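You operate a simulated robot arm through the tools that you are given. There is no shell and no other tool.

Carry out the task below with a simulated robot arm. There is one attempt and no reset: what you move stays moved.

TASK
Clear out the green tea bin.
Fine: scoop the last leaf into the white pail, then brush the dust off the bin's floor; lay scoop and brush back and shut the lid. Set down upright: red brush. What is to be rubbed or washed off counts as gone when no trace of it is left.

The check looks at the end state, three seconds after you hand in, the way a careful person would. Anything else that was tipped, shoved, dropped, spilled or broken makes it a failure. Lids that push on must go on centred and level and be pressed home; caps that screw on are set level and turned clockwise until they are tight.

THE ROBOT
A 7-joint arm with a four-finger gripper, fixed in place. Base frame: the origin is on the floor under the middle of its stand, x ahead of it, y to its left, z up; the work surface is at about z = 0.794. Units: m, degrees, N and s.
It reaches about 1.223 m from its shoulder. Its first joint turns from -69.0 to 172.0 degrees. Payload 3.67 kg.
The tool frame sits at the grasp point between the pads (the TCP): z along the fingers, y along the line on which they close. The tips reach 0.028 m beyond it. The gripper opens to 0.112 m; its body begins 0.073 m behind the TCP.
Orientation is told as [roll, pitch, yaw] about the base's x, y, z axes, in that order, counted from this pose: with the fingers straight down and closing along the base's y, the tool's x points along the base's -x, its y along +y and its z along -z.

THE INTERFACE
- The arm moves only by the tool send_rows. Its argument "deltas" is a list of rows, each a list of 3 entries, a list of its own where there are three numbers: the shift along the tool's x, y, z in units of 30 mm (1.0 is 30 mm), then the turn, a rotation vector about the tool's x, y, z in units of 6 degrees (1.0 is 6 degrees), then the opening, from 0 (shut) to 1 (fully open). In form: [[[dx, dy, dz], [ax, ay, az], gripper], ...]. A call has 1 to 20 rows; each row shifts and turns the commanded pose from where the row before left it, along the tool's axes as they then stand. A call with a number of a shift or a turn outside -1 to 1 is refused whole. A row lasts 0.2 s, in which the tool goes at most 0.05 m and 8.6 degrees; a call with a longer step from one row to the next is refused whole, and so is a gripper value outside its range. Where a pose cannot be reached the arm comes as near as it can. A force on the tool above 40 N (or 10 N above the force at the start of the call, whichever is more), or a blocked arm, ends the call early, and 0.2 s more pass. The fingers move at their own pace (about 0.1025 m/s each) and stop on an object; they squeeze with about 31 N. The grip force told is the motor's: it shows also when the fingers shut on nothing. Time passes only in rows, and 0.2 s behind the last, so rows that do not move let the fingers close. The reply holds the time, the measured pose of the TCP, the force on the tool along the base axes, the opening and the grip force, in the units named above and with some noise, with the torque about the TCP (base axes, N m) and any sound that the robot's microphone picked up.
- Cameras (640 x 400 px; columns grow to the right, rows downward): "scene" is fixed at [0.2305, -0.5061, 1.4967]; the picture's right is [-0.03, -1.00, 0.00], its down [-0.59, 0.02, -0.81] and it looks along [0.81, -0.03, -0.59] (base axes); focal length 265 px, centre (320, 200). "wrist" rides on the gripper at [0.06, -0.018, -0.104] in the tool frame; the picture's right is [0.29, 0.96, 0.00], its down [-0.80, 0.24, -0.55] and it looks along [-0.53, 0.16, 0.83] (tool axes); focal length 234 px, centre (320, 200). There is no depth. A picture from a camera that has moved, and an enlarged one, comes with that camera's place and axes in the base frame and with its lens. The place of the scene camera against the robot may be out by one fixed shift of up to 0.018 m in any direction.
- snapshot(camera): a new picture of that camera. It takes no simulated time.
- slide_trunk(by): slides the trunk up (or, below 0, down) by that many m; the arm rides with it, the base frame stays. It gives what a move gives, with no picture.
- enlarge(camera, box): a new picture of the part [left, top, right, bottom] of that camera's present view, enlarged. It takes no simulated time.
- hand_in(): hands the job in; it is judged then, once.

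Places have to be worked out from the pictures, the camera data and where the tool is seen. Open the gripper and draw the arm clear of the work before you hand the job in, unless the task says otherwise.

The tools are called after "Emit:" by a JSON object that holds its "name" and its "arguments". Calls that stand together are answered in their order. send_rows: Moves the arm, as the interface text tells. Its arguments: {"type":"object","properties":{"deltas":{"type":"array"}},"required":["deltas"]} The other tools are called the same way: slide_trunk (by) moves the trunk up or down; snapshot (camera) takes a picture; enlarge (camera, box) takes an enlarged picture of a part of a camera's view; hand_in () hands the job in.

At the start:

```text
time_s: 0.0
tcp_pos: [0.685, -0.5557, 1.3524]
orientation: [0.1, 0.0, 0.0]
contact_force: [-0.5, 0.6, -0.5]
ft_torque: [-0.02, 0.0, -0.03]
grip_width: 0.1119
finger_force: 0.0
trunk travel left (down, up): [-0.75, 0.09]
```

scene: 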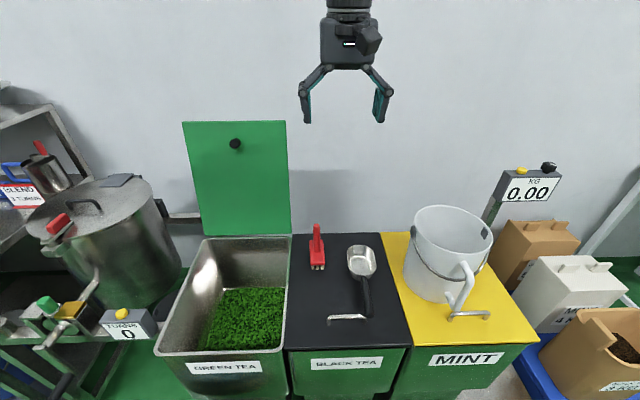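
wrist: 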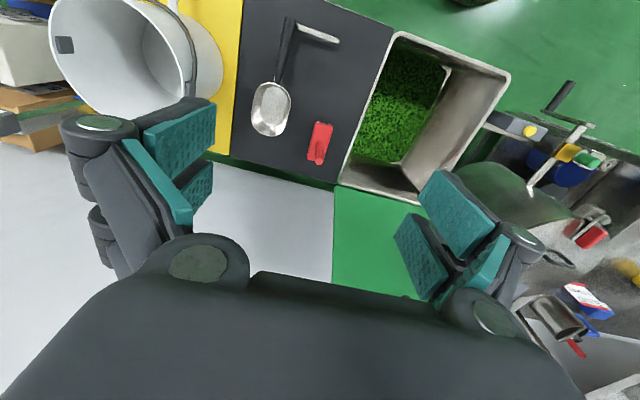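

I begin by looking closer at the bins, the scoop, brush and pail before any motion.

Emit:
{"name": "enlarge", "arguments": {"camera": "scene", "box": [150, 200, 310, 300]}}

Emit:
{"name": "enlarge", "arguments": {"camera": "scene", "box": [280, 210, 440, 310]}}

Emit:
{"name": "enlarge", "arguments": {"camera": "scene", "box": [150, 290, 310, 390]}}

Emit:
{"name": "enlarge", "arguments": {"camera": "scene", "box": [380, 190, 540, 350]}}

Emit:
{"name": "enlarge", "arguments": {"camera": "wrist", "box": [220, 0, 520, 200]}}

```text
4.00 times, centred on (230, 250) of scene
camera zoom: at [0.2305, -0.5061, 1.4967], right [-0.03, -1.0, 0.0], down [-0.59, 0.02, -0.81], along [0.81, -0.03, -0.59], focal length 1060 px, centre (680, 0)
```

zoom: 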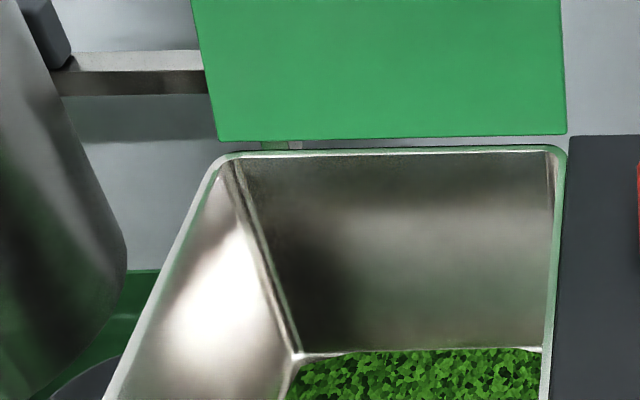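

```text
4.00 times, centred on (360, 260) of scene
camera zoom: at [0.2305, -0.5061, 1.4967], right [-0.03, -1.0, 0.0], down [-0.59, 0.02, -0.81], along [0.81, -0.03, -0.59], focal length 1060 px, centre (160, -40)
```

zoom: 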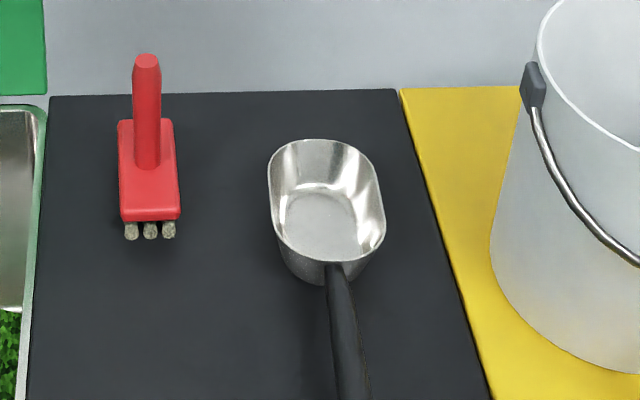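

```text
4.00 times, centred on (230, 340) of scene
camera zoom: at [0.2305, -0.5061, 1.4967], right [-0.03, -1.0, 0.0], down [-0.59, 0.02, -0.81], along [0.81, -0.03, -0.59], focal length 1060 px, centre (680, -360)
```

zoom: 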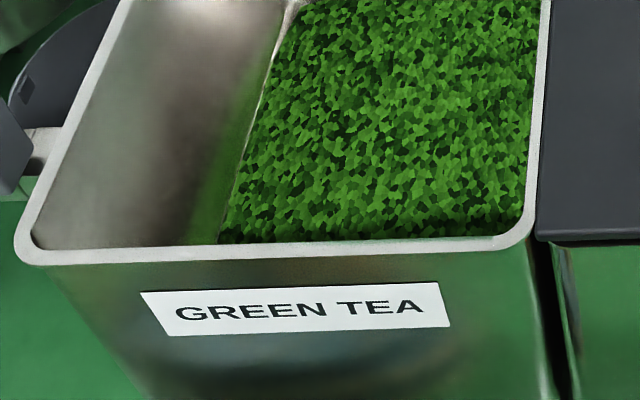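

```text
2.50 times, centred on (460, 270) of scene
camera zoom: at [0.2305, -0.5061, 1.4967], right [-0.03, -1.0, 0.0], down [-0.59, 0.02, -0.81], along [0.81, -0.03, -0.59], focal length 662 px, centre (-30, 25)
```

zoom: 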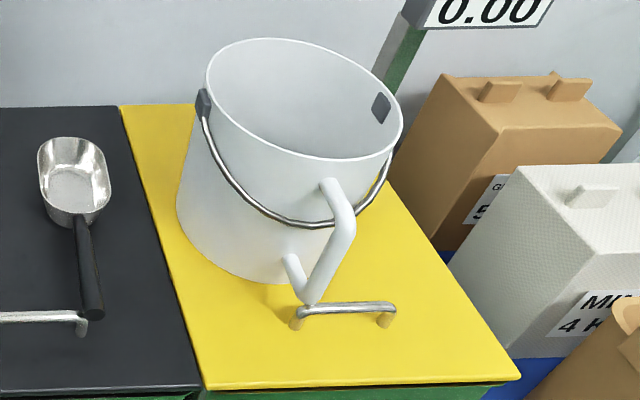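

```text
2.00 times, centred on (370, 100) of wrist
camera zoom: at [0.6234, -0.574, 1.4547], right [-0.29, 0.96, 0.0], down [0.8, 0.24, 0.55], along [0.53, 0.16, -0.83], focal length 468 px, centre (220, 400)
```

zoom: 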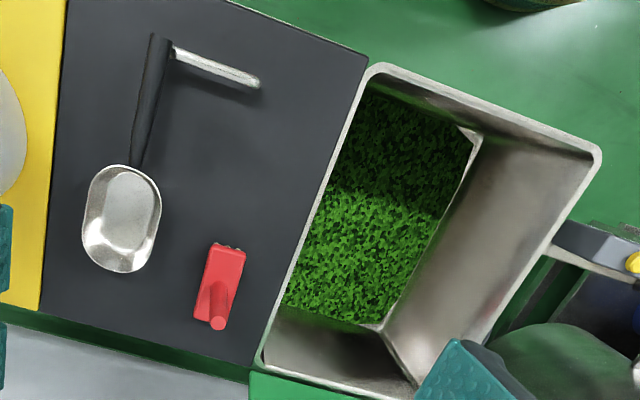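

The bins look like vertical boxes about 0.29 m deep with the leaf at the bottom. I look closer at the lid knob and hinge, the handle area of the scoop, and the pail.

Emit:
{"name": "enlarge", "arguments": {"camera": "scene", "box": [170, 110, 310, 250]}}

Emit:
{"name": "enlarge", "arguments": {"camera": "scene", "box": [310, 230, 410, 330]}}

Emit:
{"name": "enlarge", "arguments": {"camera": "wrist", "box": [230, 0, 350, 180]}}

Emit:
{"name": "enlarge", "arguments": {"camera": "scene", "box": [0, 140, 190, 380]}}

Emit:
{"name": "enlarge", "arguments": {"camera": "scene", "box": [400, 190, 500, 330]}}

```text
2.86 times, centred on (240, 180) of scene
camera zoom: at [0.2305, -0.5061, 1.4967], right [-0.03, -1.0, 0.0], down [-0.59, 0.02, -0.81], along [0.81, -0.03, -0.59], focal length 757 px, centre (549, 257)
```

zoom: 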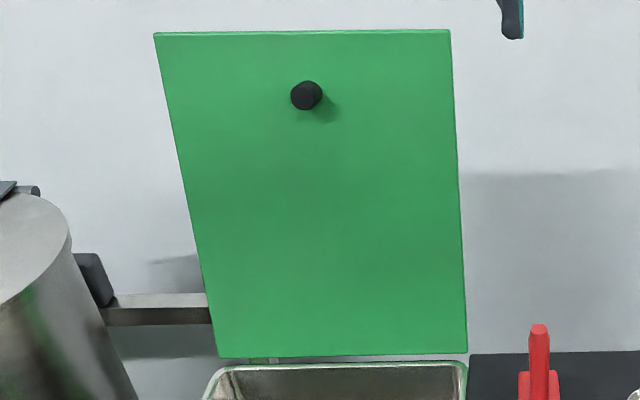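

```text
4.00 times, centred on (360, 280) of scene
camera zoom: at [0.2305, -0.5061, 1.4967], right [-0.03, -1.0, 0.0], down [-0.59, 0.02, -0.81], along [0.81, -0.03, -0.59], focal length 1060 px, centre (160, -120)
```

zoom: 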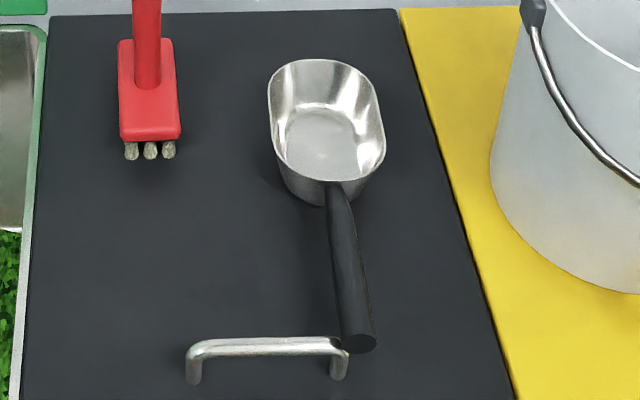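

```text
2.22 times, centred on (290, 90) of wrist
camera zoom: at [0.6234, -0.574, 1.4547], right [-0.29, 0.96, 0.0], down [0.8, 0.24, 0.55], along [0.53, 0.16, -0.83], focal length 520 px, centre (387, 444)
```

zoom: 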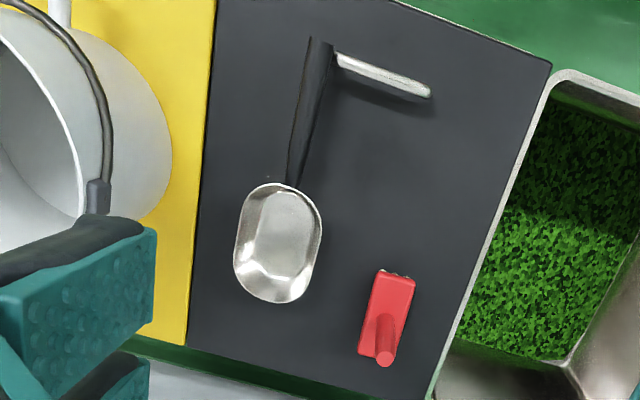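

```text
1.67 times, centred on (95, 260) of scene
camera zoom: at [0.2305, -0.5061, 1.4967], right [-0.03, -1.0, 0.0], down [-0.59, 0.02, -0.81], along [0.81, -0.03, -0.59], focal length 442 px, centre (695, 100)
```

zoom: 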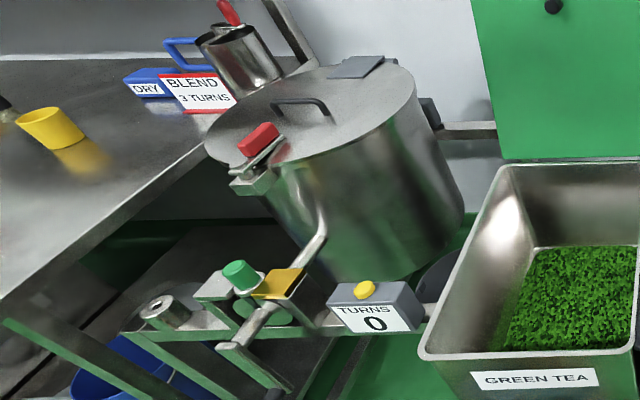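

```text
2.86 times, centred on (450, 260) of scene
camera zoom: at [0.2305, -0.5061, 1.4967], right [-0.03, -1.0, 0.0], down [-0.59, 0.02, -0.81], along [0.81, -0.03, -0.59], focal length 757 px, centre (-51, 29)
```

zoom: 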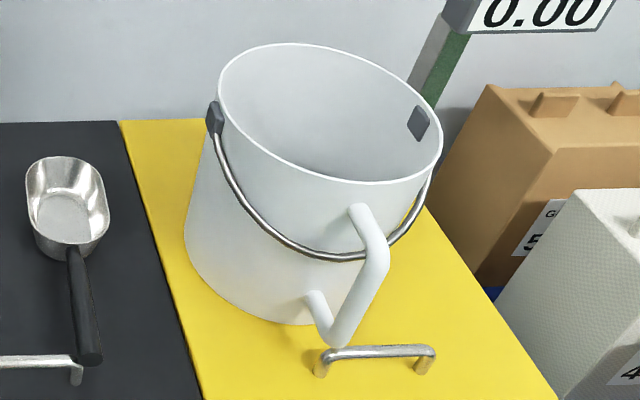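

The scoop lies with its bowl toward +x at about (0.79, -0.65) and handle end near (0.60, -0.643); the brush stands at about (0.842, -0.515) with a vertical post. I move the tool over the green bin (staying high) for a wrist view into it.

Emit:
{"name": "send_rows", "arguments": {"deltas": [[[0.2, 0.98, 0.3], [0, 0, 0], 1], [[0.2, 0.98, 0.3], [0, 0, 0], 1], [[0.2, 0.98, 0.3], [0, 0, 0], 1], [[0.2, 0.98, 0.3], [0, 0, 0], 1], [[0.2, 0.98, 0.3], [0, 0, 0], 1], [[0.2, 0.98, 0.3], [0, 0, 0], 1], [[0.2, 0.98, 0.3], [0, 0, 0], 1], [[0.2, 0.98, 0.3], [0, 0, 0], 1], [[0.2, 0.98, 0.3], [0, 0, 0], 1], [[0.2, 0.98, 0.3], [0, 0, 0], 1], [[0, 0, 0], [0, 0, 0], 1]]}}

Emit:
{"name": "snapshot", "arguments": {"camera": "wrist"}}

Emit:
{"name": "snapshot", "arguments": {"camera": "scene"}}

```text
time_s: 2.4
tcp_pos: [0.6254, -0.2622, 1.2621]
orientation: [0.0, -0.1, -0.1]
contact_force: [0.3, 0.1, -0.2]
ft_torque: [0.03, 0.04, -0.01]
grip_width: 0.112
finger_force: 0.0
trunk travel left (down, up): [-0.75, 0.09]
```

```text
taken
camera wrist: at [0.564, -0.2806, 1.3655], right [-0.29, 0.96, 0.0], down [0.8, 0.24, 0.55], along [0.53, 0.16, -0.83], focal length 234 px, centre (320, 200)
```

wrist: 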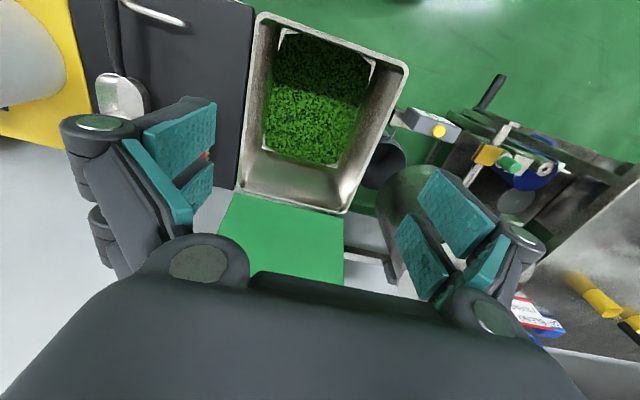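

```text
taken
```

scene: 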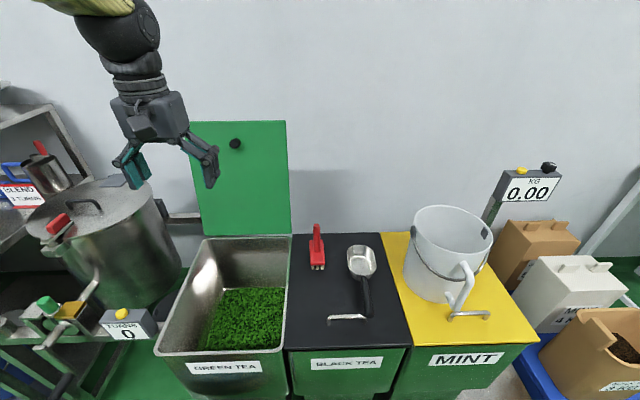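

The wrist camera now looks into the bin. I enlarge it to measure the floor, walls and leaf.

Emit:
{"name": "enlarge", "arguments": {"camera": "wrist", "box": [230, 0, 420, 215]}}

Emit:
{"name": "enlarge", "arguments": {"camera": "wrist", "box": [250, 20, 390, 110]}}

Emit:
{"name": "enlarge", "arguments": {"camera": "scene", "box": [80, 60, 240, 160]}}

```text
1.86 times, centred on (325, 108) of wrist
camera zoom: at [0.564, -0.2806, 1.3655], right [-0.29, 0.96, 0.0], down [0.8, 0.24, 0.55], along [0.53, 0.16, -0.83], focal length 436 px, centre (311, 372)
```

zoom: 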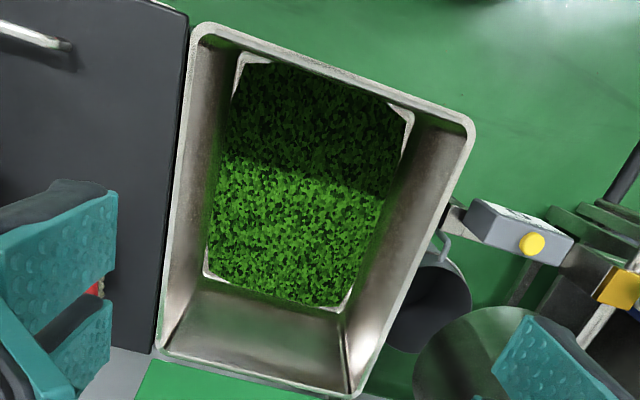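

```text
4.44 times, centred on (320, 65) of wrist
camera zoom: at [0.564, -0.2806, 1.3655], right [-0.29, 0.96, 0.0], down [0.8, 0.24, 0.55], along [0.53, 0.16, -0.83], focal length 1041 px, centre (320, 800)
```

zoom: 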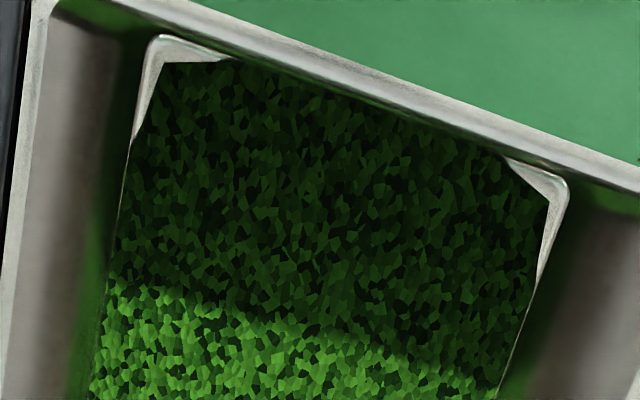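

```text
4.00 times, centred on (160, 110) of scene
camera zoom: at [0.2305, -0.5061, 1.4967], right [-0.03, -1.0, 0.0], down [-0.59, 0.02, -0.81], along [0.81, -0.03, -0.59], focal length 1060 px, centre (960, 560)
```

zoom: 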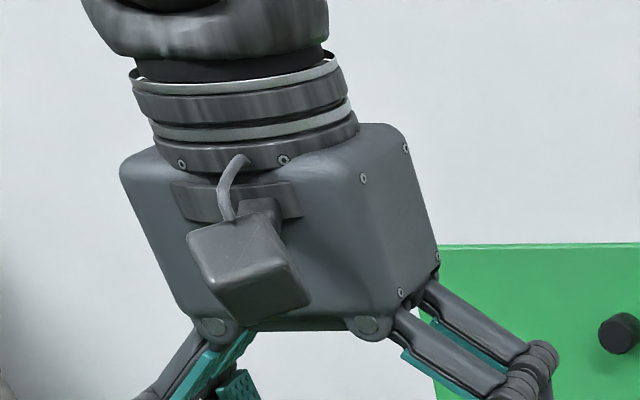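

The bin interior is about x 0.555–0.945, y -0.40 to -0.095, floor near z 0.50, with a thin leaf layer over all but the corners. Next I move above the scoop handle for a close measuring view.

Emit:
{"name": "send_rows", "arguments": {"deltas": [[[-0.09, -0.98, 0.4], [0, 0, 0], 1], [[-0.09, -0.98, 0.4], [0, 0, 0], 1], [[-0.09, -0.98, 0.4], [0, 0, 0], 1], [[-0.09, -0.98, 0.4], [0, 0, 0], 1], [[-0.09, -0.98, 0.4], [0, 0, 0], 1], [[-0.09, -0.98, 0.4], [0, 0, 0], 1], [[-0.09, -0.98, 0.4], [0, 0, 0], 1], [[-0.09, -0.98, 0.4], [0, 0, 0], 1], [[-0.09, -0.98, 0.4], [0, 0, 0], 1], [[-0.09, -0.98, 0.4], [0, 0, 0], 1], [[-0.09, -0.98, 0.4], [0, 0, 0], 1], [[-0.09, -0.98, 0.4], [0, 0, 0], 1], [[-0.09, -0.98, 0.4], [0, 0, 0], 1], [[0, 0, 0], [0, 0, 0], 1]]}}

Emit:
{"name": "snapshot", "arguments": {"camera": "wrist"}}

Emit:
{"name": "snapshot", "arguments": {"camera": "scene"}}

```text
time_s: 5.4
tcp_pos: [0.6584, -0.6428, 1.1062]
orientation: [0.0, 0.0, 0.0]
contact_force: [0.1, 0.4, 0.2]
ft_torque: [0.01, 0.0, -0.02]
grip_width: 0.1118
finger_force: 0.1
trunk travel left (down, up): [-0.75, 0.09]
```

```text
taken
camera wrist: at [0.5973, -0.6622, 1.2084], right [-0.29, 0.96, 0.0], down [0.8, 0.24, 0.55], along [0.53, 0.16, -0.83], focal length 234 px, centre (320, 200)
```

wrist: 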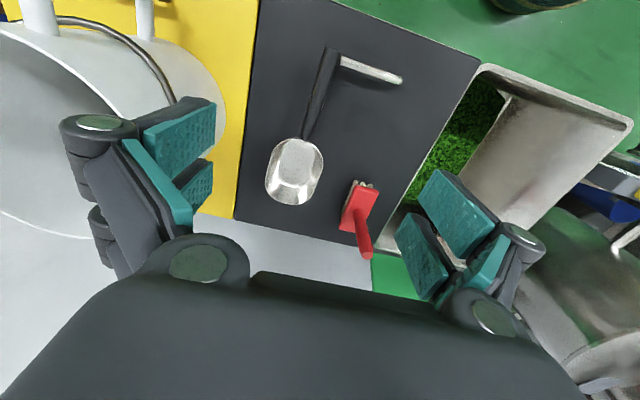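

```text
taken
```

scene: 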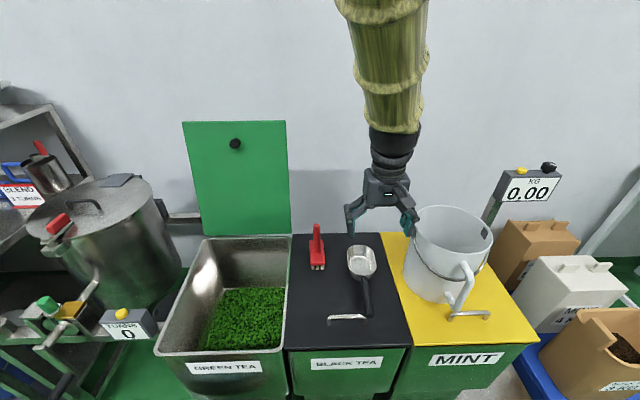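

I enlarge the wrist view around the scoop, the brush and the pail.

Emit:
{"name": "enlarge", "arguments": {"camera": "wrist", "box": [240, 30, 420, 270]}}

Emit:
{"name": "enlarge", "arguments": {"camera": "wrist", "box": [250, 30, 410, 130]}}

Emit:
{"name": "enlarge", "arguments": {"camera": "wrist", "box": [0, 0, 250, 260]}}

```text
1.67 times, centred on (330, 150) of wrist
camera zoom: at [0.5973, -0.6622, 1.2084], right [-0.29, 0.96, 0.0], down [0.8, 0.24, 0.55], along [0.53, 0.16, -0.83], focal length 390 px, centre (303, 283)
```

zoom: 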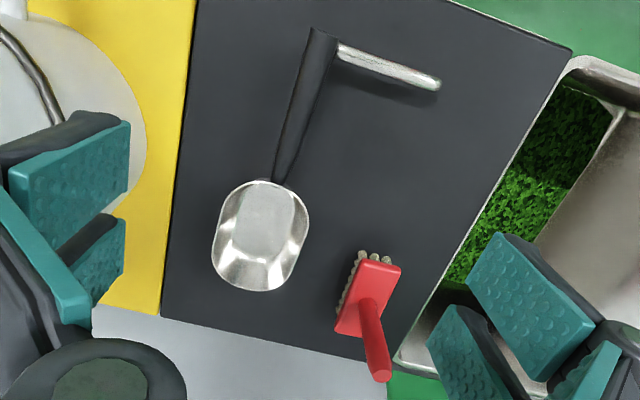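

```text
4.00 times, centred on (330, 80) of wrist
camera zoom: at [0.5973, -0.6622, 1.2084], right [-0.29, 0.96, 0.0], down [0.8, 0.24, 0.55], along [0.53, 0.16, -0.83], focal length 937 px, centre (280, 680)
```

zoom: 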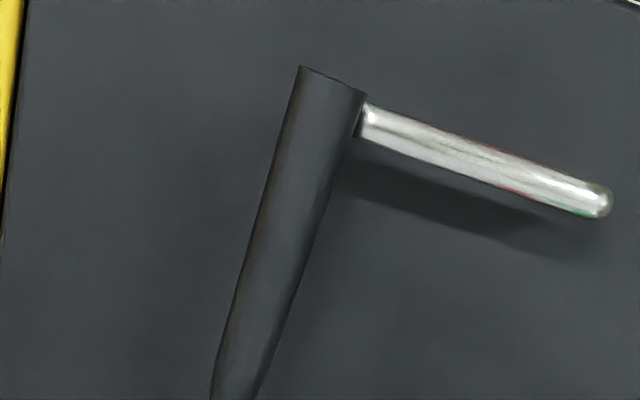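

```text
1.54 times, centred on (125, 130) of wrist
camera zoom: at [0.5973, -0.6622, 1.2084], right [-0.29, 0.96, 0.0], down [0.8, 0.24, 0.55], along [0.53, 0.16, -0.83], focal length 360 px, centre (620, 308)
```

zoom: 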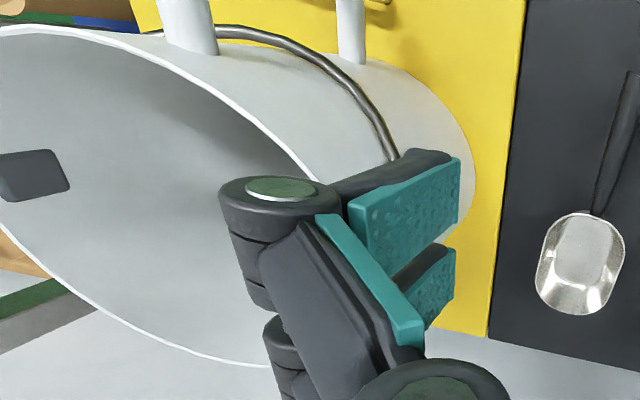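

The scoop handle runs along x at y ≈ -0.645, from x 0.598 to 0.727, at z ≈ 0.85. Before gripping I want a good view of the pail, so I rise and shift to the right.

Emit:
{"name": "send_rows", "arguments": {"deltas": [[[0.33, -0.6, -0.9], [0, 0, 0], 1], [[0.33, -0.6, -0.9], [0, 0, 0], 1], [[0.33, -0.6, -0.9], [0, 0, 0], 1], [[0.33, -0.6, -0.9], [0, 0, 0], 1], [[0.33, -0.6, -0.9], [0, 0, 0], 1], [[0.33, -0.6, -0.9], [0, 0, 0], 1], [[0.33, -0.6, -0.9], [0, 0, 0], 1], [[0.33, -0.6, -0.9], [0, 0, 0], 1], [[0.33, -0.6, -0.9], [0, 0, 0], 1], [[0, 0, 0], [0, 0, 0], 1]]}}

Emit:
{"name": "snapshot", "arguments": {"camera": "wrist"}}

```text
time_s: 7.6
tcp_pos: [0.5703, -0.805, 1.3461]
orientation: [0.0, 0.1, 0.0]
contact_force: [0.4, 1.2, 0.4]
ft_torque: [0.03, 0.05, 0.03]
grip_width: 0.1122
finger_force: 0.1
trunk travel left (down, up): [-0.75, 0.09]
```

```text
taken
camera wrist: at [0.5095, -0.8244, 1.45], right [-0.29, 0.96, 0.0], down [0.8, 0.24, 0.55], along [0.53, 0.16, -0.83], focal length 234 px, centre (320, 200)
```

wrist: 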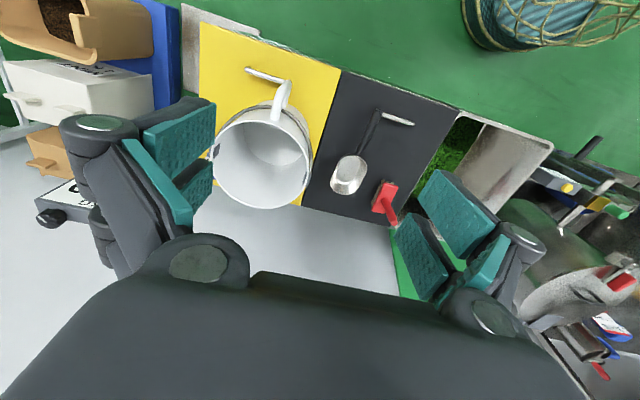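

Emit:
{"name": "enlarge", "arguments": {"camera": "wrist", "box": [190, 60, 350, 220]}}

```text
2.50 times, centred on (270, 140) of wrist
camera zoom: at [0.5095, -0.8244, 1.45], right [-0.29, 0.96, 0.0], down [0.8, 0.24, 0.55], along [0.53, 0.16, -0.83], focal length 585 px, centre (445, 350)
```

zoom: 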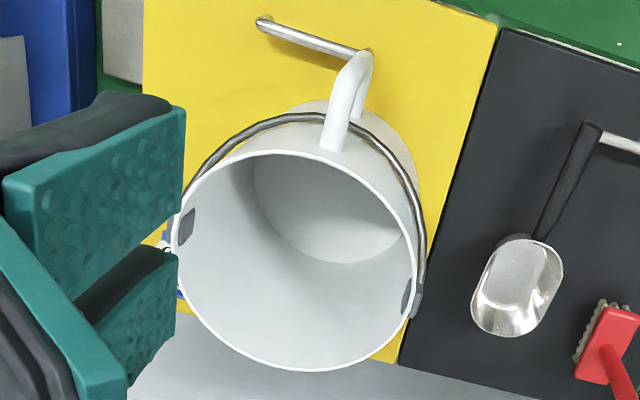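

The pail rim is centred near (0.744, -0.884) at z ≈ 1.005, radius about 0.105. Now I go above the scoop handle and lean the gripper 45° back so that a vertical gripper later means the scoop nose-down 45°.

Emit:
{"name": "send_rows", "arguments": {"deltas": [[[-0.317, 0.533, 0.9], [0, 0, 0], 1], [[-0.317, 0.533, 0.9], [0, 0, 0], 1], [[-0.317, 0.533, 0.9], [0, 0, 0], 1], [[-0.317, 0.533, 0.9], [0, 0, 0], 1], [[-0.317, 0.533, 0.9], [0, 0, 0], 1], [[-0.317, 0.533, 0.9], [0, 0, 0], 1], [[-0.317, 0.533, 0.9], [0, 0, 0], 1], [[-0.317, 0.533, 0.9], [0, 0, 0], 1], [[-0.317, 0.533, 0.9], [0, 0, 0], 1], [[-0.317, 0.533, 0.9], [0, 0, 0], 1], [[0, 0, 0], [0, -0.9375, 0], 1], [[0, 0, 0], [0, -0.9375, 0], 1], [[0, 0, 0], [0, -0.9375, 0], 1], [[0, 0, 0], [0, -0.9375, 0], 1], [[0, 0, 0], [0, -0.9375, 0], 1], [[0, 0, 0], [0, -0.9375, 0], 1], [[0, 0, 0], [0, -0.9375, 0], 1], [[0, 0, 0], [0, -0.9375, 0], 1], [[0, 0, 0], [0, 0, 0], 1]]}}

Emit:
{"name": "snapshot", "arguments": {"camera": "wrist"}}

Emit:
{"name": "snapshot", "arguments": {"camera": "scene"}}

```text
time_s: 11.6
tcp_pos: [0.6674, -0.6475, 1.0766]
orientation: [0.1, -45.1, -0.1]
contact_force: [0.6, -0.7, -0.7]
ft_torque: [0.03, -0.01, 0.01]
grip_width: 0.1122
finger_force: 0.0
trunk travel left (down, up): [-0.75, 0.09]
```

```text
taken
camera wrist: at [0.5493, -0.6662, 1.1071], right [-0.2, 0.96, -0.2], down [0.17, 0.24, 0.96], along [0.96, 0.16, -0.21], focal length 234 px, centre (320, 200)
```

wrist: 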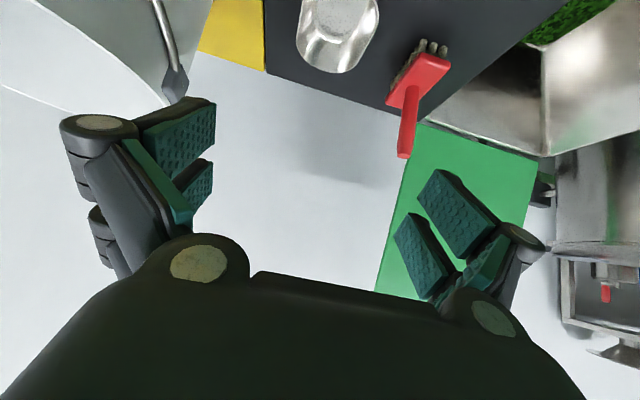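

```text
taken
```

scene: 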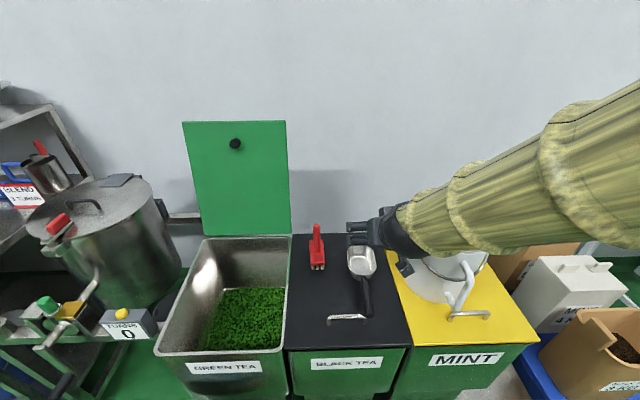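

The gripper is leaned 45° with the elbow out to the right; the forearm is behind (nearer than) the pail. I descend straight down most of the way and check the alignment with the handle.

Emit:
{"name": "send_rows", "arguments": {"deltas": [[[0.707, 0.0, 0.707], [0, 0, 0], 1], [[0.707, 0.0, 0.707], [0, 0, 0], 1], [[0.707, 0.0, 0.707], [0, 0, 0], 1], [[0.707, 0.0, 0.707], [0, 0, 0], 1], [[0, 0, 0], [0, 0, 0], 1]]}}

Emit:
{"name": "snapshot", "arguments": {"camera": "wrist"}}

Emit:
{"name": "snapshot", "arguments": {"camera": "scene"}}

```text
time_s: 12.8
tcp_pos: [0.6656, -0.6458, 0.9596]
orientation: [0.0, -45.0, -0.1]
contact_force: [-0.5, -1.0, -0.6]
ft_torque: [-0.02, 0.01, -0.02]
grip_width: 0.112
finger_force: 0.1
trunk travel left (down, up): [-0.75, 0.09]
```

```text
taken
camera wrist: at [0.5481, -0.665, 0.9893], right [-0.2, 0.96, -0.2], down [0.17, 0.24, 0.96], along [0.96, 0.16, -0.21], focal length 234 px, centre (320, 200)
```

wrist: 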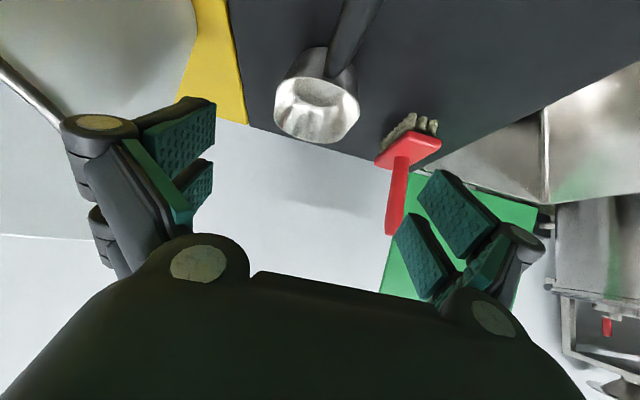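

```text
taken
```

scene: 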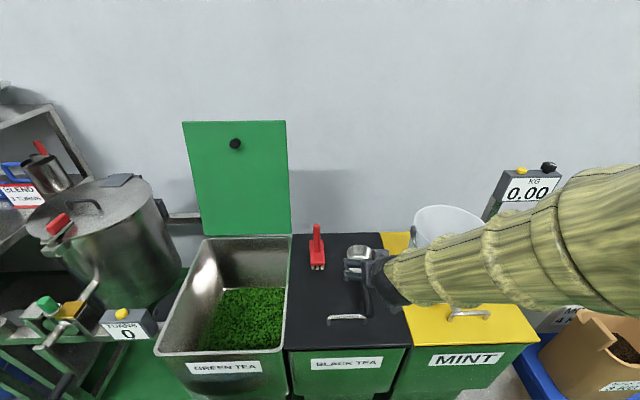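

Bowl lies in line with the tool axis, so the lateral alignment is good, and the forearm stays clear of the pail and its grip. I descend to the handle height.

Emit:
{"name": "send_rows", "arguments": {"deltas": [[[0.707, 0.0, 0.707], [0, 0, 0], 1], [[0.707, 0.0, 0.707], [0, 0, 0], 1], [[0.707, 0.0, 0.707], [0, 0, 0], 1], [[0.3, 0.0, 0.3], [0, 0, 0], 1], [[0, 0, 0], [0, 0, 0], 1]]}}

Emit:
{"name": "snapshot", "arguments": {"camera": "wrist"}}

Emit:
{"name": "enlarge", "arguments": {"camera": "scene", "box": [300, 220, 460, 340]}}

```text
time_s: 14.0
tcp_pos: [0.6671, -0.6476, 0.8572]
orientation: [0.0, -45.0, -0.2]
contact_force: [-0.1, -0.3, 0.3]
ft_torque: [-0.01, -0.03, 0.0]
grip_width: 0.112
finger_force: 0.1
trunk travel left (down, up): [-0.75, 0.09]
```

```text
taken
camera wrist: at [0.5495, -0.6656, 0.8872], right [-0.2, 0.96, -0.2], down [0.17, 0.24, 0.96], along [0.96, 0.16, -0.21], focal length 234 px, centre (320, 200)
```

wrist: 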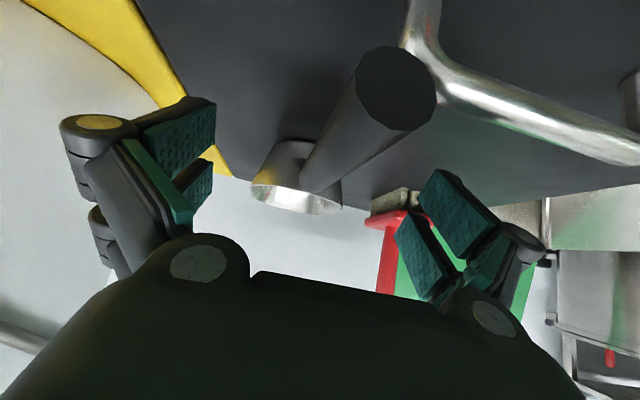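

```text
3.33 times, centred on (380, 280) of scene
camera zoom: at [0.2305, -0.5061, 1.4967], right [-0.03, -1.0, 0.0], down [-0.59, 0.02, -0.81], along [0.81, -0.03, -0.59], focal length 883 px, centre (120, -67)
```

zoom: 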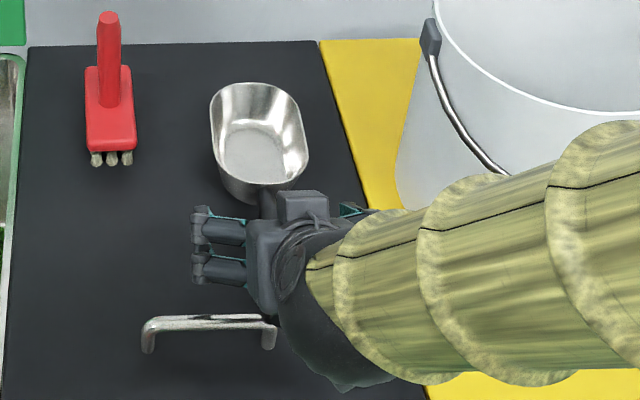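

From this close view the handle centre is near y -0.643 and z ≈ 0.838 at the grip spot, slightly below and left of the TCP. I lower 1 cm, shift 4 mm left, and close.

Emit:
{"name": "send_rows", "arguments": {"deltas": [[[0.236, 0.133, 0.236], [0, 0, 0], 1], [[0, 0, 0], [0, 0, 0], 1]]}}

Emit:
{"name": "send_rows", "arguments": {"deltas": [[[0, 0, 0], [0, 0, 0], 0], [[0, 0, 0], [0, 0, 0], 0], [[0, 0, 0], [0, 0, 0], 0], [[0, 0, 0], [0, 0, 0], 0], [[0, 0, 0], [0, 0, 0], 0]]}}

Emit:
{"name": "snapshot", "arguments": {"camera": "wrist"}}

Emit:
{"name": "enlarge", "arguments": {"camera": "scene", "box": [300, 220, 460, 340]}}

```text
time_s: 14.6
tcp_pos: [0.6649, -0.6411, 0.8466]
orientation: [0.0, -45.0, -0.1]
contact_force: [0.8, -1.3, 0.7]
ft_torque: [0.0, 0.0, -0.03]
grip_width: 0.112
finger_force: 0.0
trunk travel left (down, up): [-0.75, 0.09]
```

```text
time_s: 15.8
tcp_pos: [0.6672, -0.6421, 0.8452]
orientation: [0.1, -45.0, -0.1]
contact_force: [0.3, -0.6, 0.1]
ft_torque: [-0.02, 0.21, 0.01]
grip_width: 0.0212
finger_force: 31.0
trunk travel left (down, up): [-0.75, 0.09]
```

```text
taken
camera wrist: at [0.5498, -0.6608, 0.8758], right [-0.2, 0.96, -0.2], down [0.17, 0.24, 0.96], along [0.96, 0.16, -0.21], focal length 234 px, centre (320, 200)
```

wrist: 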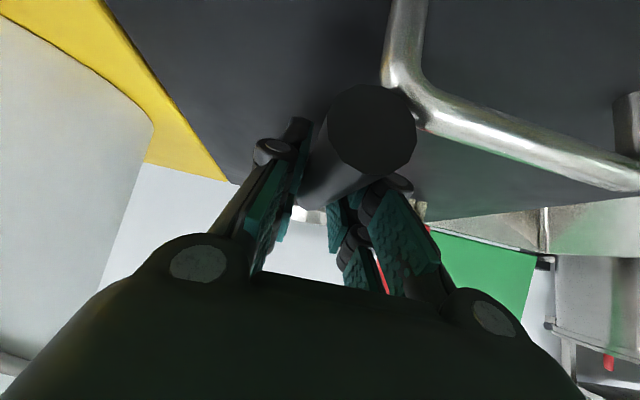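

```text
3.33 times, centred on (380, 280) of scene
camera zoom: at [0.2305, -0.5061, 1.4967], right [-0.03, -1.0, 0.0], down [-0.59, 0.02, -0.81], along [0.81, -0.03, -0.59], focal length 883 px, centre (120, -67)
```

zoom: 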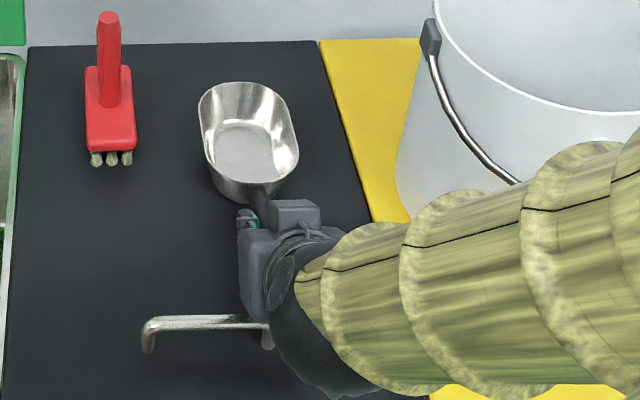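

The handle is gripped (21 mm, 31 N). I lift it straight up gently and check.

Emit:
{"name": "send_rows", "arguments": {"deltas": [[[-0.2, 0, -0.2], [0, 0, 0], 0], [[-0.4, 0, -0.4], [0, 0, 0], 0], [[-0.6, 0, -0.6], [0, 0, 0], 0], [[-0.7, 0, -0.7], [0, 0, 0], 0], [[-0.7, 0, -0.7], [0, 0, 0], 0], [[-0.7, 0, -0.7], [0, 0, 0], 0], [[-0.7, 0, -0.7], [0, 0, 0], 0], [[-0.7, 0, -0.7], [0, 0, 0], 0], [[-0.7, 0, -0.7], [0, 0, 0], 0], [[0, 0, 0], [0, 0, 0], 0]]}}

Emit:
{"name": "snapshot", "arguments": {"camera": "scene"}}

Emit:
{"name": "snapshot", "arguments": {"camera": "wrist"}}

```text
time_s: 18.0
tcp_pos: [0.6661, -0.6416, 1.0737]
orientation: [0.1, -45.0, -0.2]
contact_force: [0.4, 0.2, -0.6]
ft_torque: [0.02, 0.02, 0.0]
grip_width: 0.0
finger_force: 31.3
trunk travel left (down, up): [-0.75, 0.09]
```

```text
taken
```

scene: 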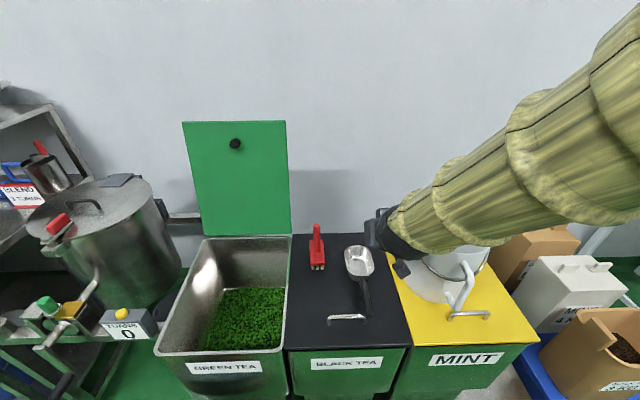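

```text
taken
camera wrist: at [0.5496, -0.6606, 1.1034], right [-0.2, 0.96, -0.2], down [0.17, 0.24, 0.96], along [0.96, 0.16, -0.21], focal length 234 px, centre (320, 200)
```

wrist: 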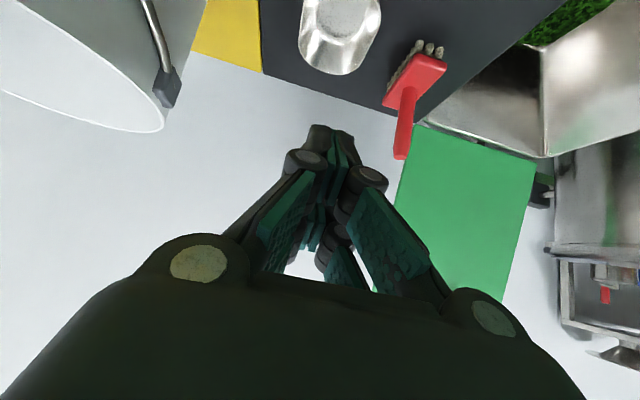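

The handle slipped out on the lift (width now 0); the scoop still lies on the lid. I look closely at how it lies now.

Emit:
{"name": "enlarge", "arguments": {"camera": "scene", "box": [310, 230, 410, 330]}}

Emit:
{"name": "enlarge", "arguments": {"camera": "wrist", "box": [240, 100, 460, 300]}}

Emit:
{"name": "enlarge", "arguments": {"camera": "wrist", "box": [270, 0, 460, 120]}}

```text
4.00 times, centred on (360, 280) of scene
camera zoom: at [0.2305, -0.5061, 1.4967], right [-0.03, -1.0, 0.0], down [-0.59, 0.02, -0.81], along [0.81, -0.03, -0.59], focal length 1060 px, centre (160, -120)
```

zoom: 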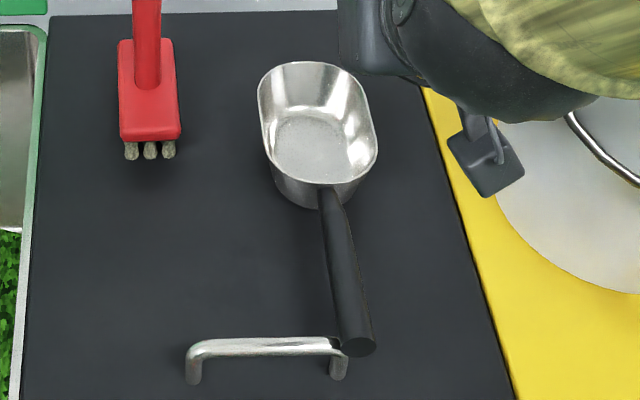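

```text
2.00 times, centred on (350, 200) of wrist
camera zoom: at [0.5496, -0.6606, 1.1034], right [-0.2, 0.96, -0.2], down [0.17, 0.24, 0.96], along [0.96, 0.16, -0.21], focal length 468 px, centre (260, 200)
```

zoom: 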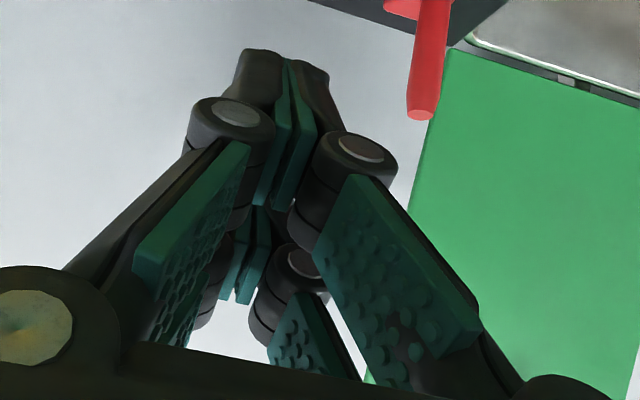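

```text
3.33 times, centred on (365, 60) of wrist
camera zoom: at [0.5496, -0.6606, 1.1034], right [-0.2, 0.96, -0.2], down [0.17, 0.24, 0.96], along [0.96, 0.16, -0.21], focal length 781 px, centre (170, 667)
```

zoom: 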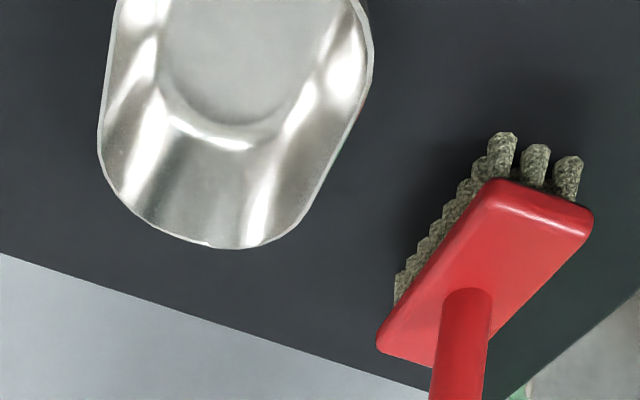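

With a 45° lean only one finger pair held the round handle near the tips. I regrip with a smaller lean of 25° and deeper on the handle: open, rotate +20°, shift slightly forward and descend to just above it.

Emit:
{"name": "send_rows", "arguments": {"deltas": [[[0, 0, 0], [0, 0.8333, 0], 1], [[0, 0, 0], [0, 0.8333, 0], 1], [[0, 0, 0], [0, 0.8333, 0], 1], [[0, 0, 0], [0, 0.8333, 0], 1], [[0.379, -0.01, 0.946], [0, 0, 0], 1], [[0.379, -0.01, 0.946], [0, 0, 0], 1], [[0.379, -0.01, 0.946], [0, 0, 0], 1], [[0.379, -0.01, 0.946], [0, 0, 0], 1], [[0.379, -0.01, 0.946], [0, 0, 0], 1], [[0.379, -0.01, 0.946], [0, 0, 0], 1], [[0.379, -0.01, 0.946], [0, 0, 0], 1], [[0, 0, 0], [0, 0, 0], 1]]}}

Emit:
{"name": "snapshot", "arguments": {"camera": "wrist"}}

Emit:
{"name": "enlarge", "arguments": {"camera": "scene", "box": [300, 220, 460, 340]}}

```text
time_s: 20.6
tcp_pos: [0.676, -0.644, 0.8601]
orientation: [0.0, -25.0, 0.0]
contact_force: [1.0, -0.4, 0.2]
ft_torque: [0.0, 0.03, -0.01]
grip_width: 0.112
finger_force: 0.0
trunk travel left (down, up): [-0.75, 0.09]
```

```text
taken
camera wrist: at [0.5766, -0.6617, 0.9286], right [-0.26, 0.96, -0.12], down [0.49, 0.24, 0.84], along [0.83, 0.16, -0.53], focal length 234 px, centre (320, 200)
```

wrist: 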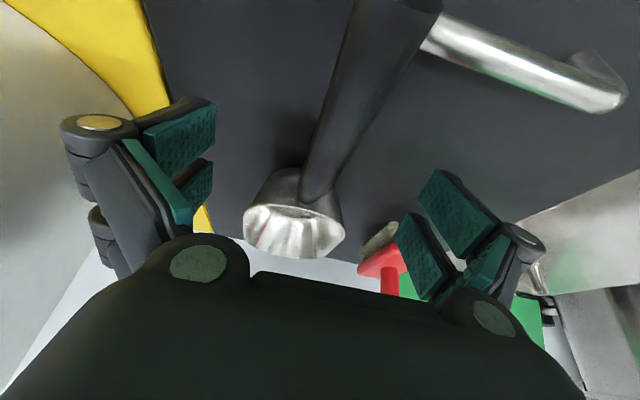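

```text
3.33 times, centred on (380, 280) of scene
camera zoom: at [0.2305, -0.5061, 1.4967], right [-0.03, -1.0, 0.0], down [-0.59, 0.02, -0.81], along [0.81, -0.03, -0.59], focal length 883 px, centre (120, -67)
```

zoom: 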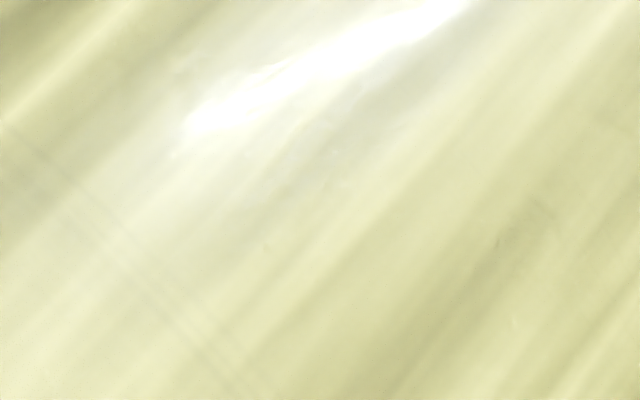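

The arm itself now hides the scene view, so I rely on the wrist picture; I enlarge it to measure the handle line.

Emit:
{"name": "enlarge", "arguments": {"camera": "wrist", "box": [220, 0, 460, 270]}}

```text
1.48 times, centred on (340, 135) of wrist
camera zoom: at [0.5766, -0.6617, 0.9286], right [-0.26, 0.96, -0.12], down [0.49, 0.24, 0.84], along [0.83, 0.16, -0.53], focal length 347 px, centre (290, 296)
```

zoom: 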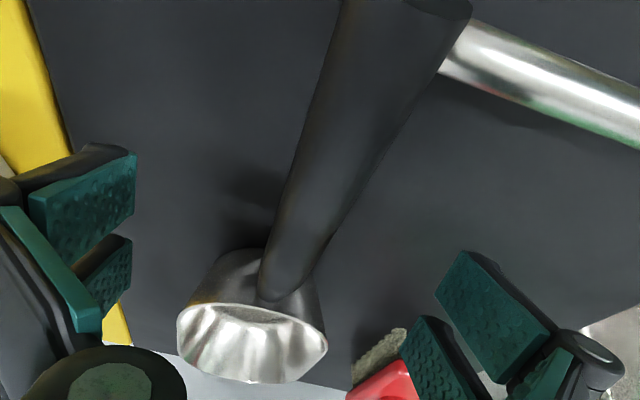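

The handle line is at y ≈ -0.639, z ≈ 0.835 with almost no yaw. I shift 4 mm left and lower 23 mm so the handle sits well inside the pads, then close.

Emit:
{"name": "send_rows", "arguments": {"deltas": [[[0.16, 0.15, 0.35], [0, 0, 0], 1], [[0.16, 0, 0.35], [0, 0, 0], 1], [[0, 0, 0], [0, 0, 0], 1]]}}

Emit:
{"name": "send_rows", "arguments": {"deltas": [[[0, 0, 0], [0, 0, 0], 0], [[0, 0, 0], [0, 0, 0], 0], [[0, 0, 0], [0, 0, 0], 0], [[0, 0, 0], [0, 0, 0], 0], [[0, 0, 0], [0, 0, 0], 0]]}}

Emit:
{"name": "snapshot", "arguments": {"camera": "wrist"}}

```text
time_s: 21.4
tcp_pos: [0.6766, -0.6384, 0.8387]
orientation: [0.1, -24.9, -0.1]
contact_force: [0.0, -0.1, 1.2]
ft_torque: [-0.02, 0.0, -0.01]
grip_width: 0.1117
finger_force: 0.0
trunk travel left (down, up): [-0.75, 0.09]
```

```text
time_s: 22.6
tcp_pos: [0.6765, -0.6389, 0.8377]
orientation: [0.1, -25.0, -0.1]
contact_force: [0.7, -0.9, 1.5]
ft_torque: [-0.02, -0.03, 0.05]
grip_width: 0.0201
finger_force: 31.0
trunk travel left (down, up): [-0.75, 0.09]
```

```text
taken
camera wrist: at [0.5778, -0.6572, 0.9069], right [-0.26, 0.96, -0.12], down [0.49, 0.24, 0.84], along [0.83, 0.16, -0.53], focal length 234 px, centre (320, 200)
```

wrist: 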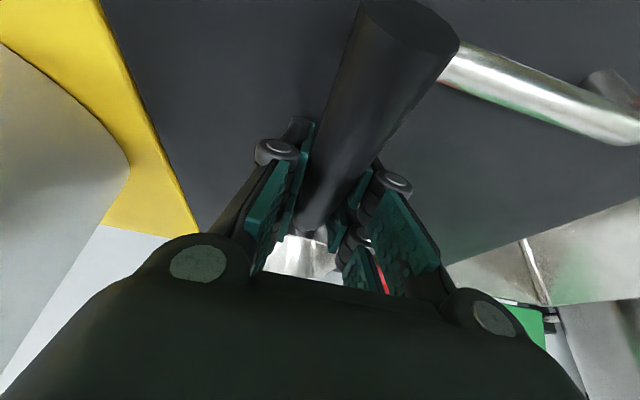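

Both finger pairs now hold the handle. I lift only 3 cm and check the force and picture.

Emit:
{"name": "send_rows", "arguments": {"deltas": [[[-0.1, 0, -0.22], [0, 0, 0], 0], [[-0.16, 0, -0.34], [0, 0, 0], 0], [[-0.16, 0, -0.34], [0, 0, 0], 0], [[0, 0, 0], [0, 0, 0], 0]]}}

Emit:
{"name": "snapshot", "arguments": {"camera": "wrist"}}

Emit:
{"name": "snapshot", "arguments": {"camera": "scene"}}

```text
time_s: 23.6
tcp_pos: [0.677, -0.6402, 0.8671]
orientation: [0.1, -25.0, -0.1]
contact_force: [0.4, 0.1, -0.9]
ft_torque: [-0.03, 0.14, -0.01]
grip_width: 0.0203
finger_force: 30.9
trunk travel left (down, up): [-0.75, 0.09]
```

```text
taken
camera wrist: at [0.5783, -0.6583, 0.9346], right [-0.26, 0.96, -0.12], down [0.49, 0.24, 0.84], along [0.83, 0.16, -0.53], focal length 234 px, centre (320, 200)
```

wrist: 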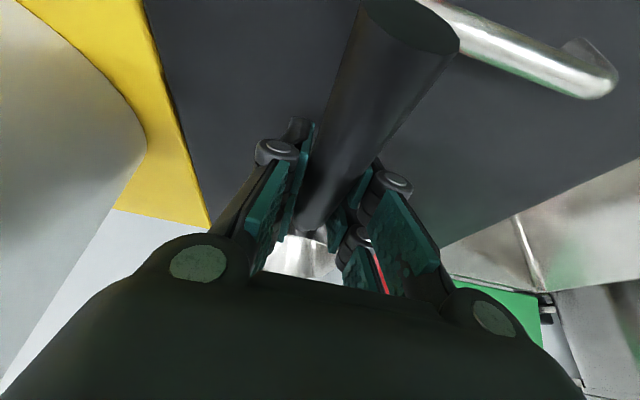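

```text
taken
```

scene: 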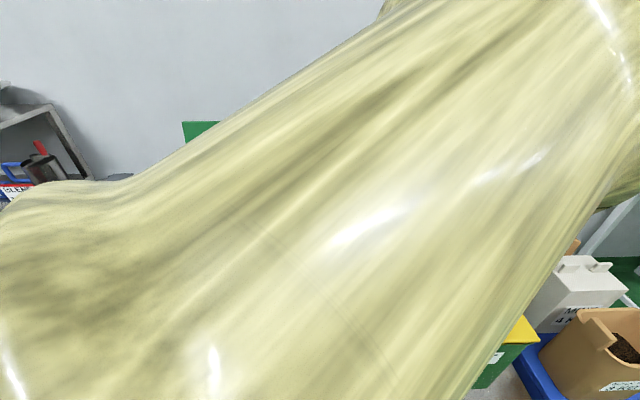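

The scoop is held firmly (about 1.3 N). I raise it to z ≈ 1.07, above the brush post, and then carry it left to above the green bin.

Emit:
{"name": "send_rows", "arguments": {"deltas": [[[-0.4, 0, -0.86], [0, 0, 0], 0], [[-0.4, 0, -0.86], [0, 0, 0], 0], [[-0.4, 0, -0.86], [0, 0, 0], 0], [[-0.4, 0, -0.86], [0, 0, 0], 0], [[-0.4, 0, -0.86], [0, 0, 0], 0], [[-0.4, 0, -0.86], [0, 0, 0], 0], [[-0.4, 0, -0.86], [0, 0, 0], 0], [[0, 0.9, 0], [0, 0, 0], 0], [[0, 1, 0], [0, 0, 0], 0], [[0, 1, 0], [0, 0, 0], 0], [[0, 1, 0], [0, 0, 0], 0], [[0, 1, 0], [0, 0, 0], 0], [[0, 1, 0], [0, 0, 0], 0], [[0, 1, 0], [0, 0, 0], 0], [[0, 1, 0], [0, 0, 0], 0], [[0, 1, 0], [0, 0, 0], 0], [[0, 1, 0], [0, 0, 0], 0], [[0, 1, 0], [0, 0, 0], 0], [[0, 1, 0], [0, 0, 0], 0], [[0, 0.8, 0], [0, 0, 0], 0]]}}

Emit:
{"name": "snapshot", "arguments": {"camera": "wrist"}}

Emit:
{"name": "snapshot", "arguments": {"camera": "scene"}}

```text
time_s: 27.8
tcp_pos: [0.6787, -0.2574, 1.0669]
orientation: [0.0, -25.0, -0.1]
contact_force: [-0.3, 0.9, -1.4]
ft_torque: [0.01, 0.1, 0.02]
grip_width: 0.0203
finger_force: 31.2
trunk travel left (down, up): [-0.75, 0.09]
```

```text
taken
camera wrist: at [0.5794, -0.2756, 1.135], right [-0.26, 0.96, -0.12], down [0.49, 0.24, 0.84], along [0.83, 0.16, -0.53], focal length 234 px, centre (320, 200)
```

wrist: 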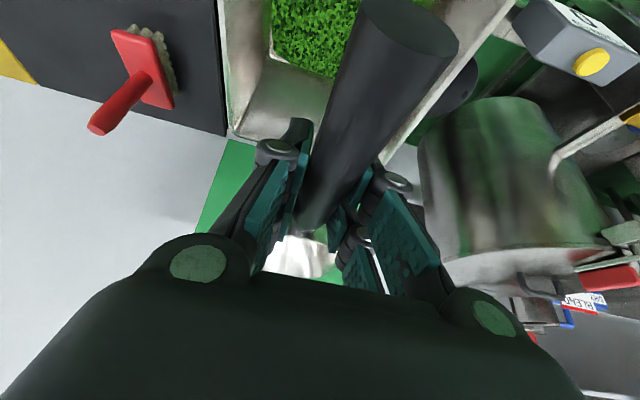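

```text
taken
```

scene: 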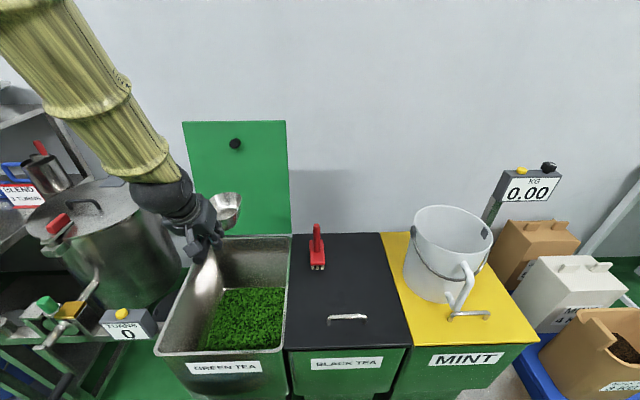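

The scoop sits level in the grip over the bin, forearm nearly vertical. I pitch it nose-down by 55° (gripper leaning 30° forward) while still above the rim and look.

Emit:
{"name": "send_rows", "arguments": {"deltas": [[[0, 0, 0], [0, 0.92, 0], 0], [[0, 0, 0], [0, 0.92, 0], 0], [[0, 0, 0], [0, 0.92, 0], 0], [[0, 0, 0], [0, 0.92, 0], 0], [[0, 0, 0], [0, 0.92, 0], 0], [[0, 0, 0], [0, 0.92, 0], 0], [[0, 0, 0], [0, 0.92, 0], 0], [[0, 0, 0], [0, 0.92, 0], 0], [[0, 0, 0], [0, 0.92, 0], 0], [[0, 0, 0], [0, 0.92, 0], 0], [[0, 0, 0], [0, 0, 0], 0]]}}

Emit:
{"name": "snapshot", "arguments": {"camera": "wrist"}}

Emit:
{"name": "snapshot", "arguments": {"camera": "scene"}}

```text
time_s: 30.2
tcp_pos: [0.6773, -0.2579, 1.0678]
orientation: [-0.1, 30.2, 0.1]
contact_force: [0.7, -0.1, -0.5]
ft_torque: [-0.01, 0.05, -0.02]
grip_width: 0.0201
finger_force: 31.0
trunk travel left (down, up): [-0.75, 0.09]
```

```text
taken
camera wrist: at [0.6765, -0.2769, 1.1871], right [-0.25, 0.96, 0.14], down [0.97, 0.24, 0.08], along [0.04, 0.16, -0.99], focal length 234 px, centre (320, 200)
```

wrist: 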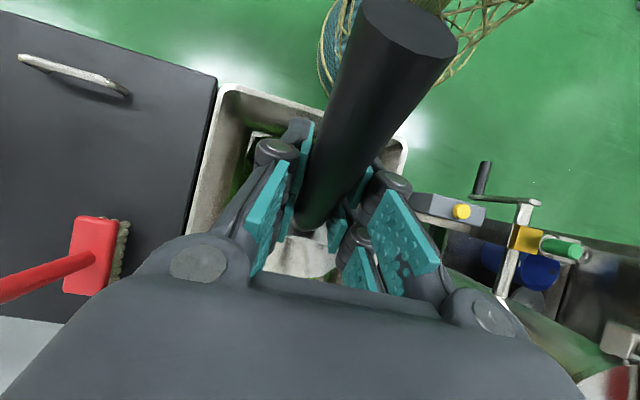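

```text
taken
```

scene: 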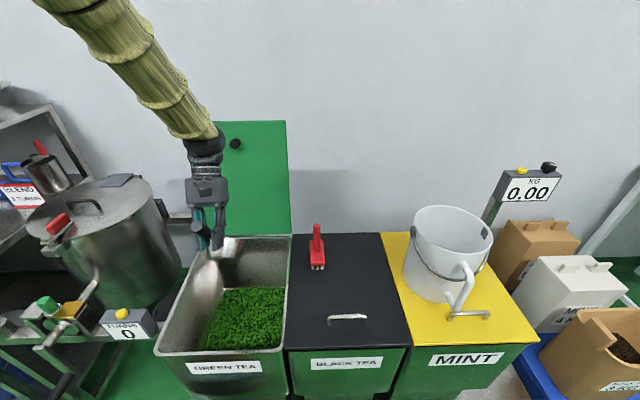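

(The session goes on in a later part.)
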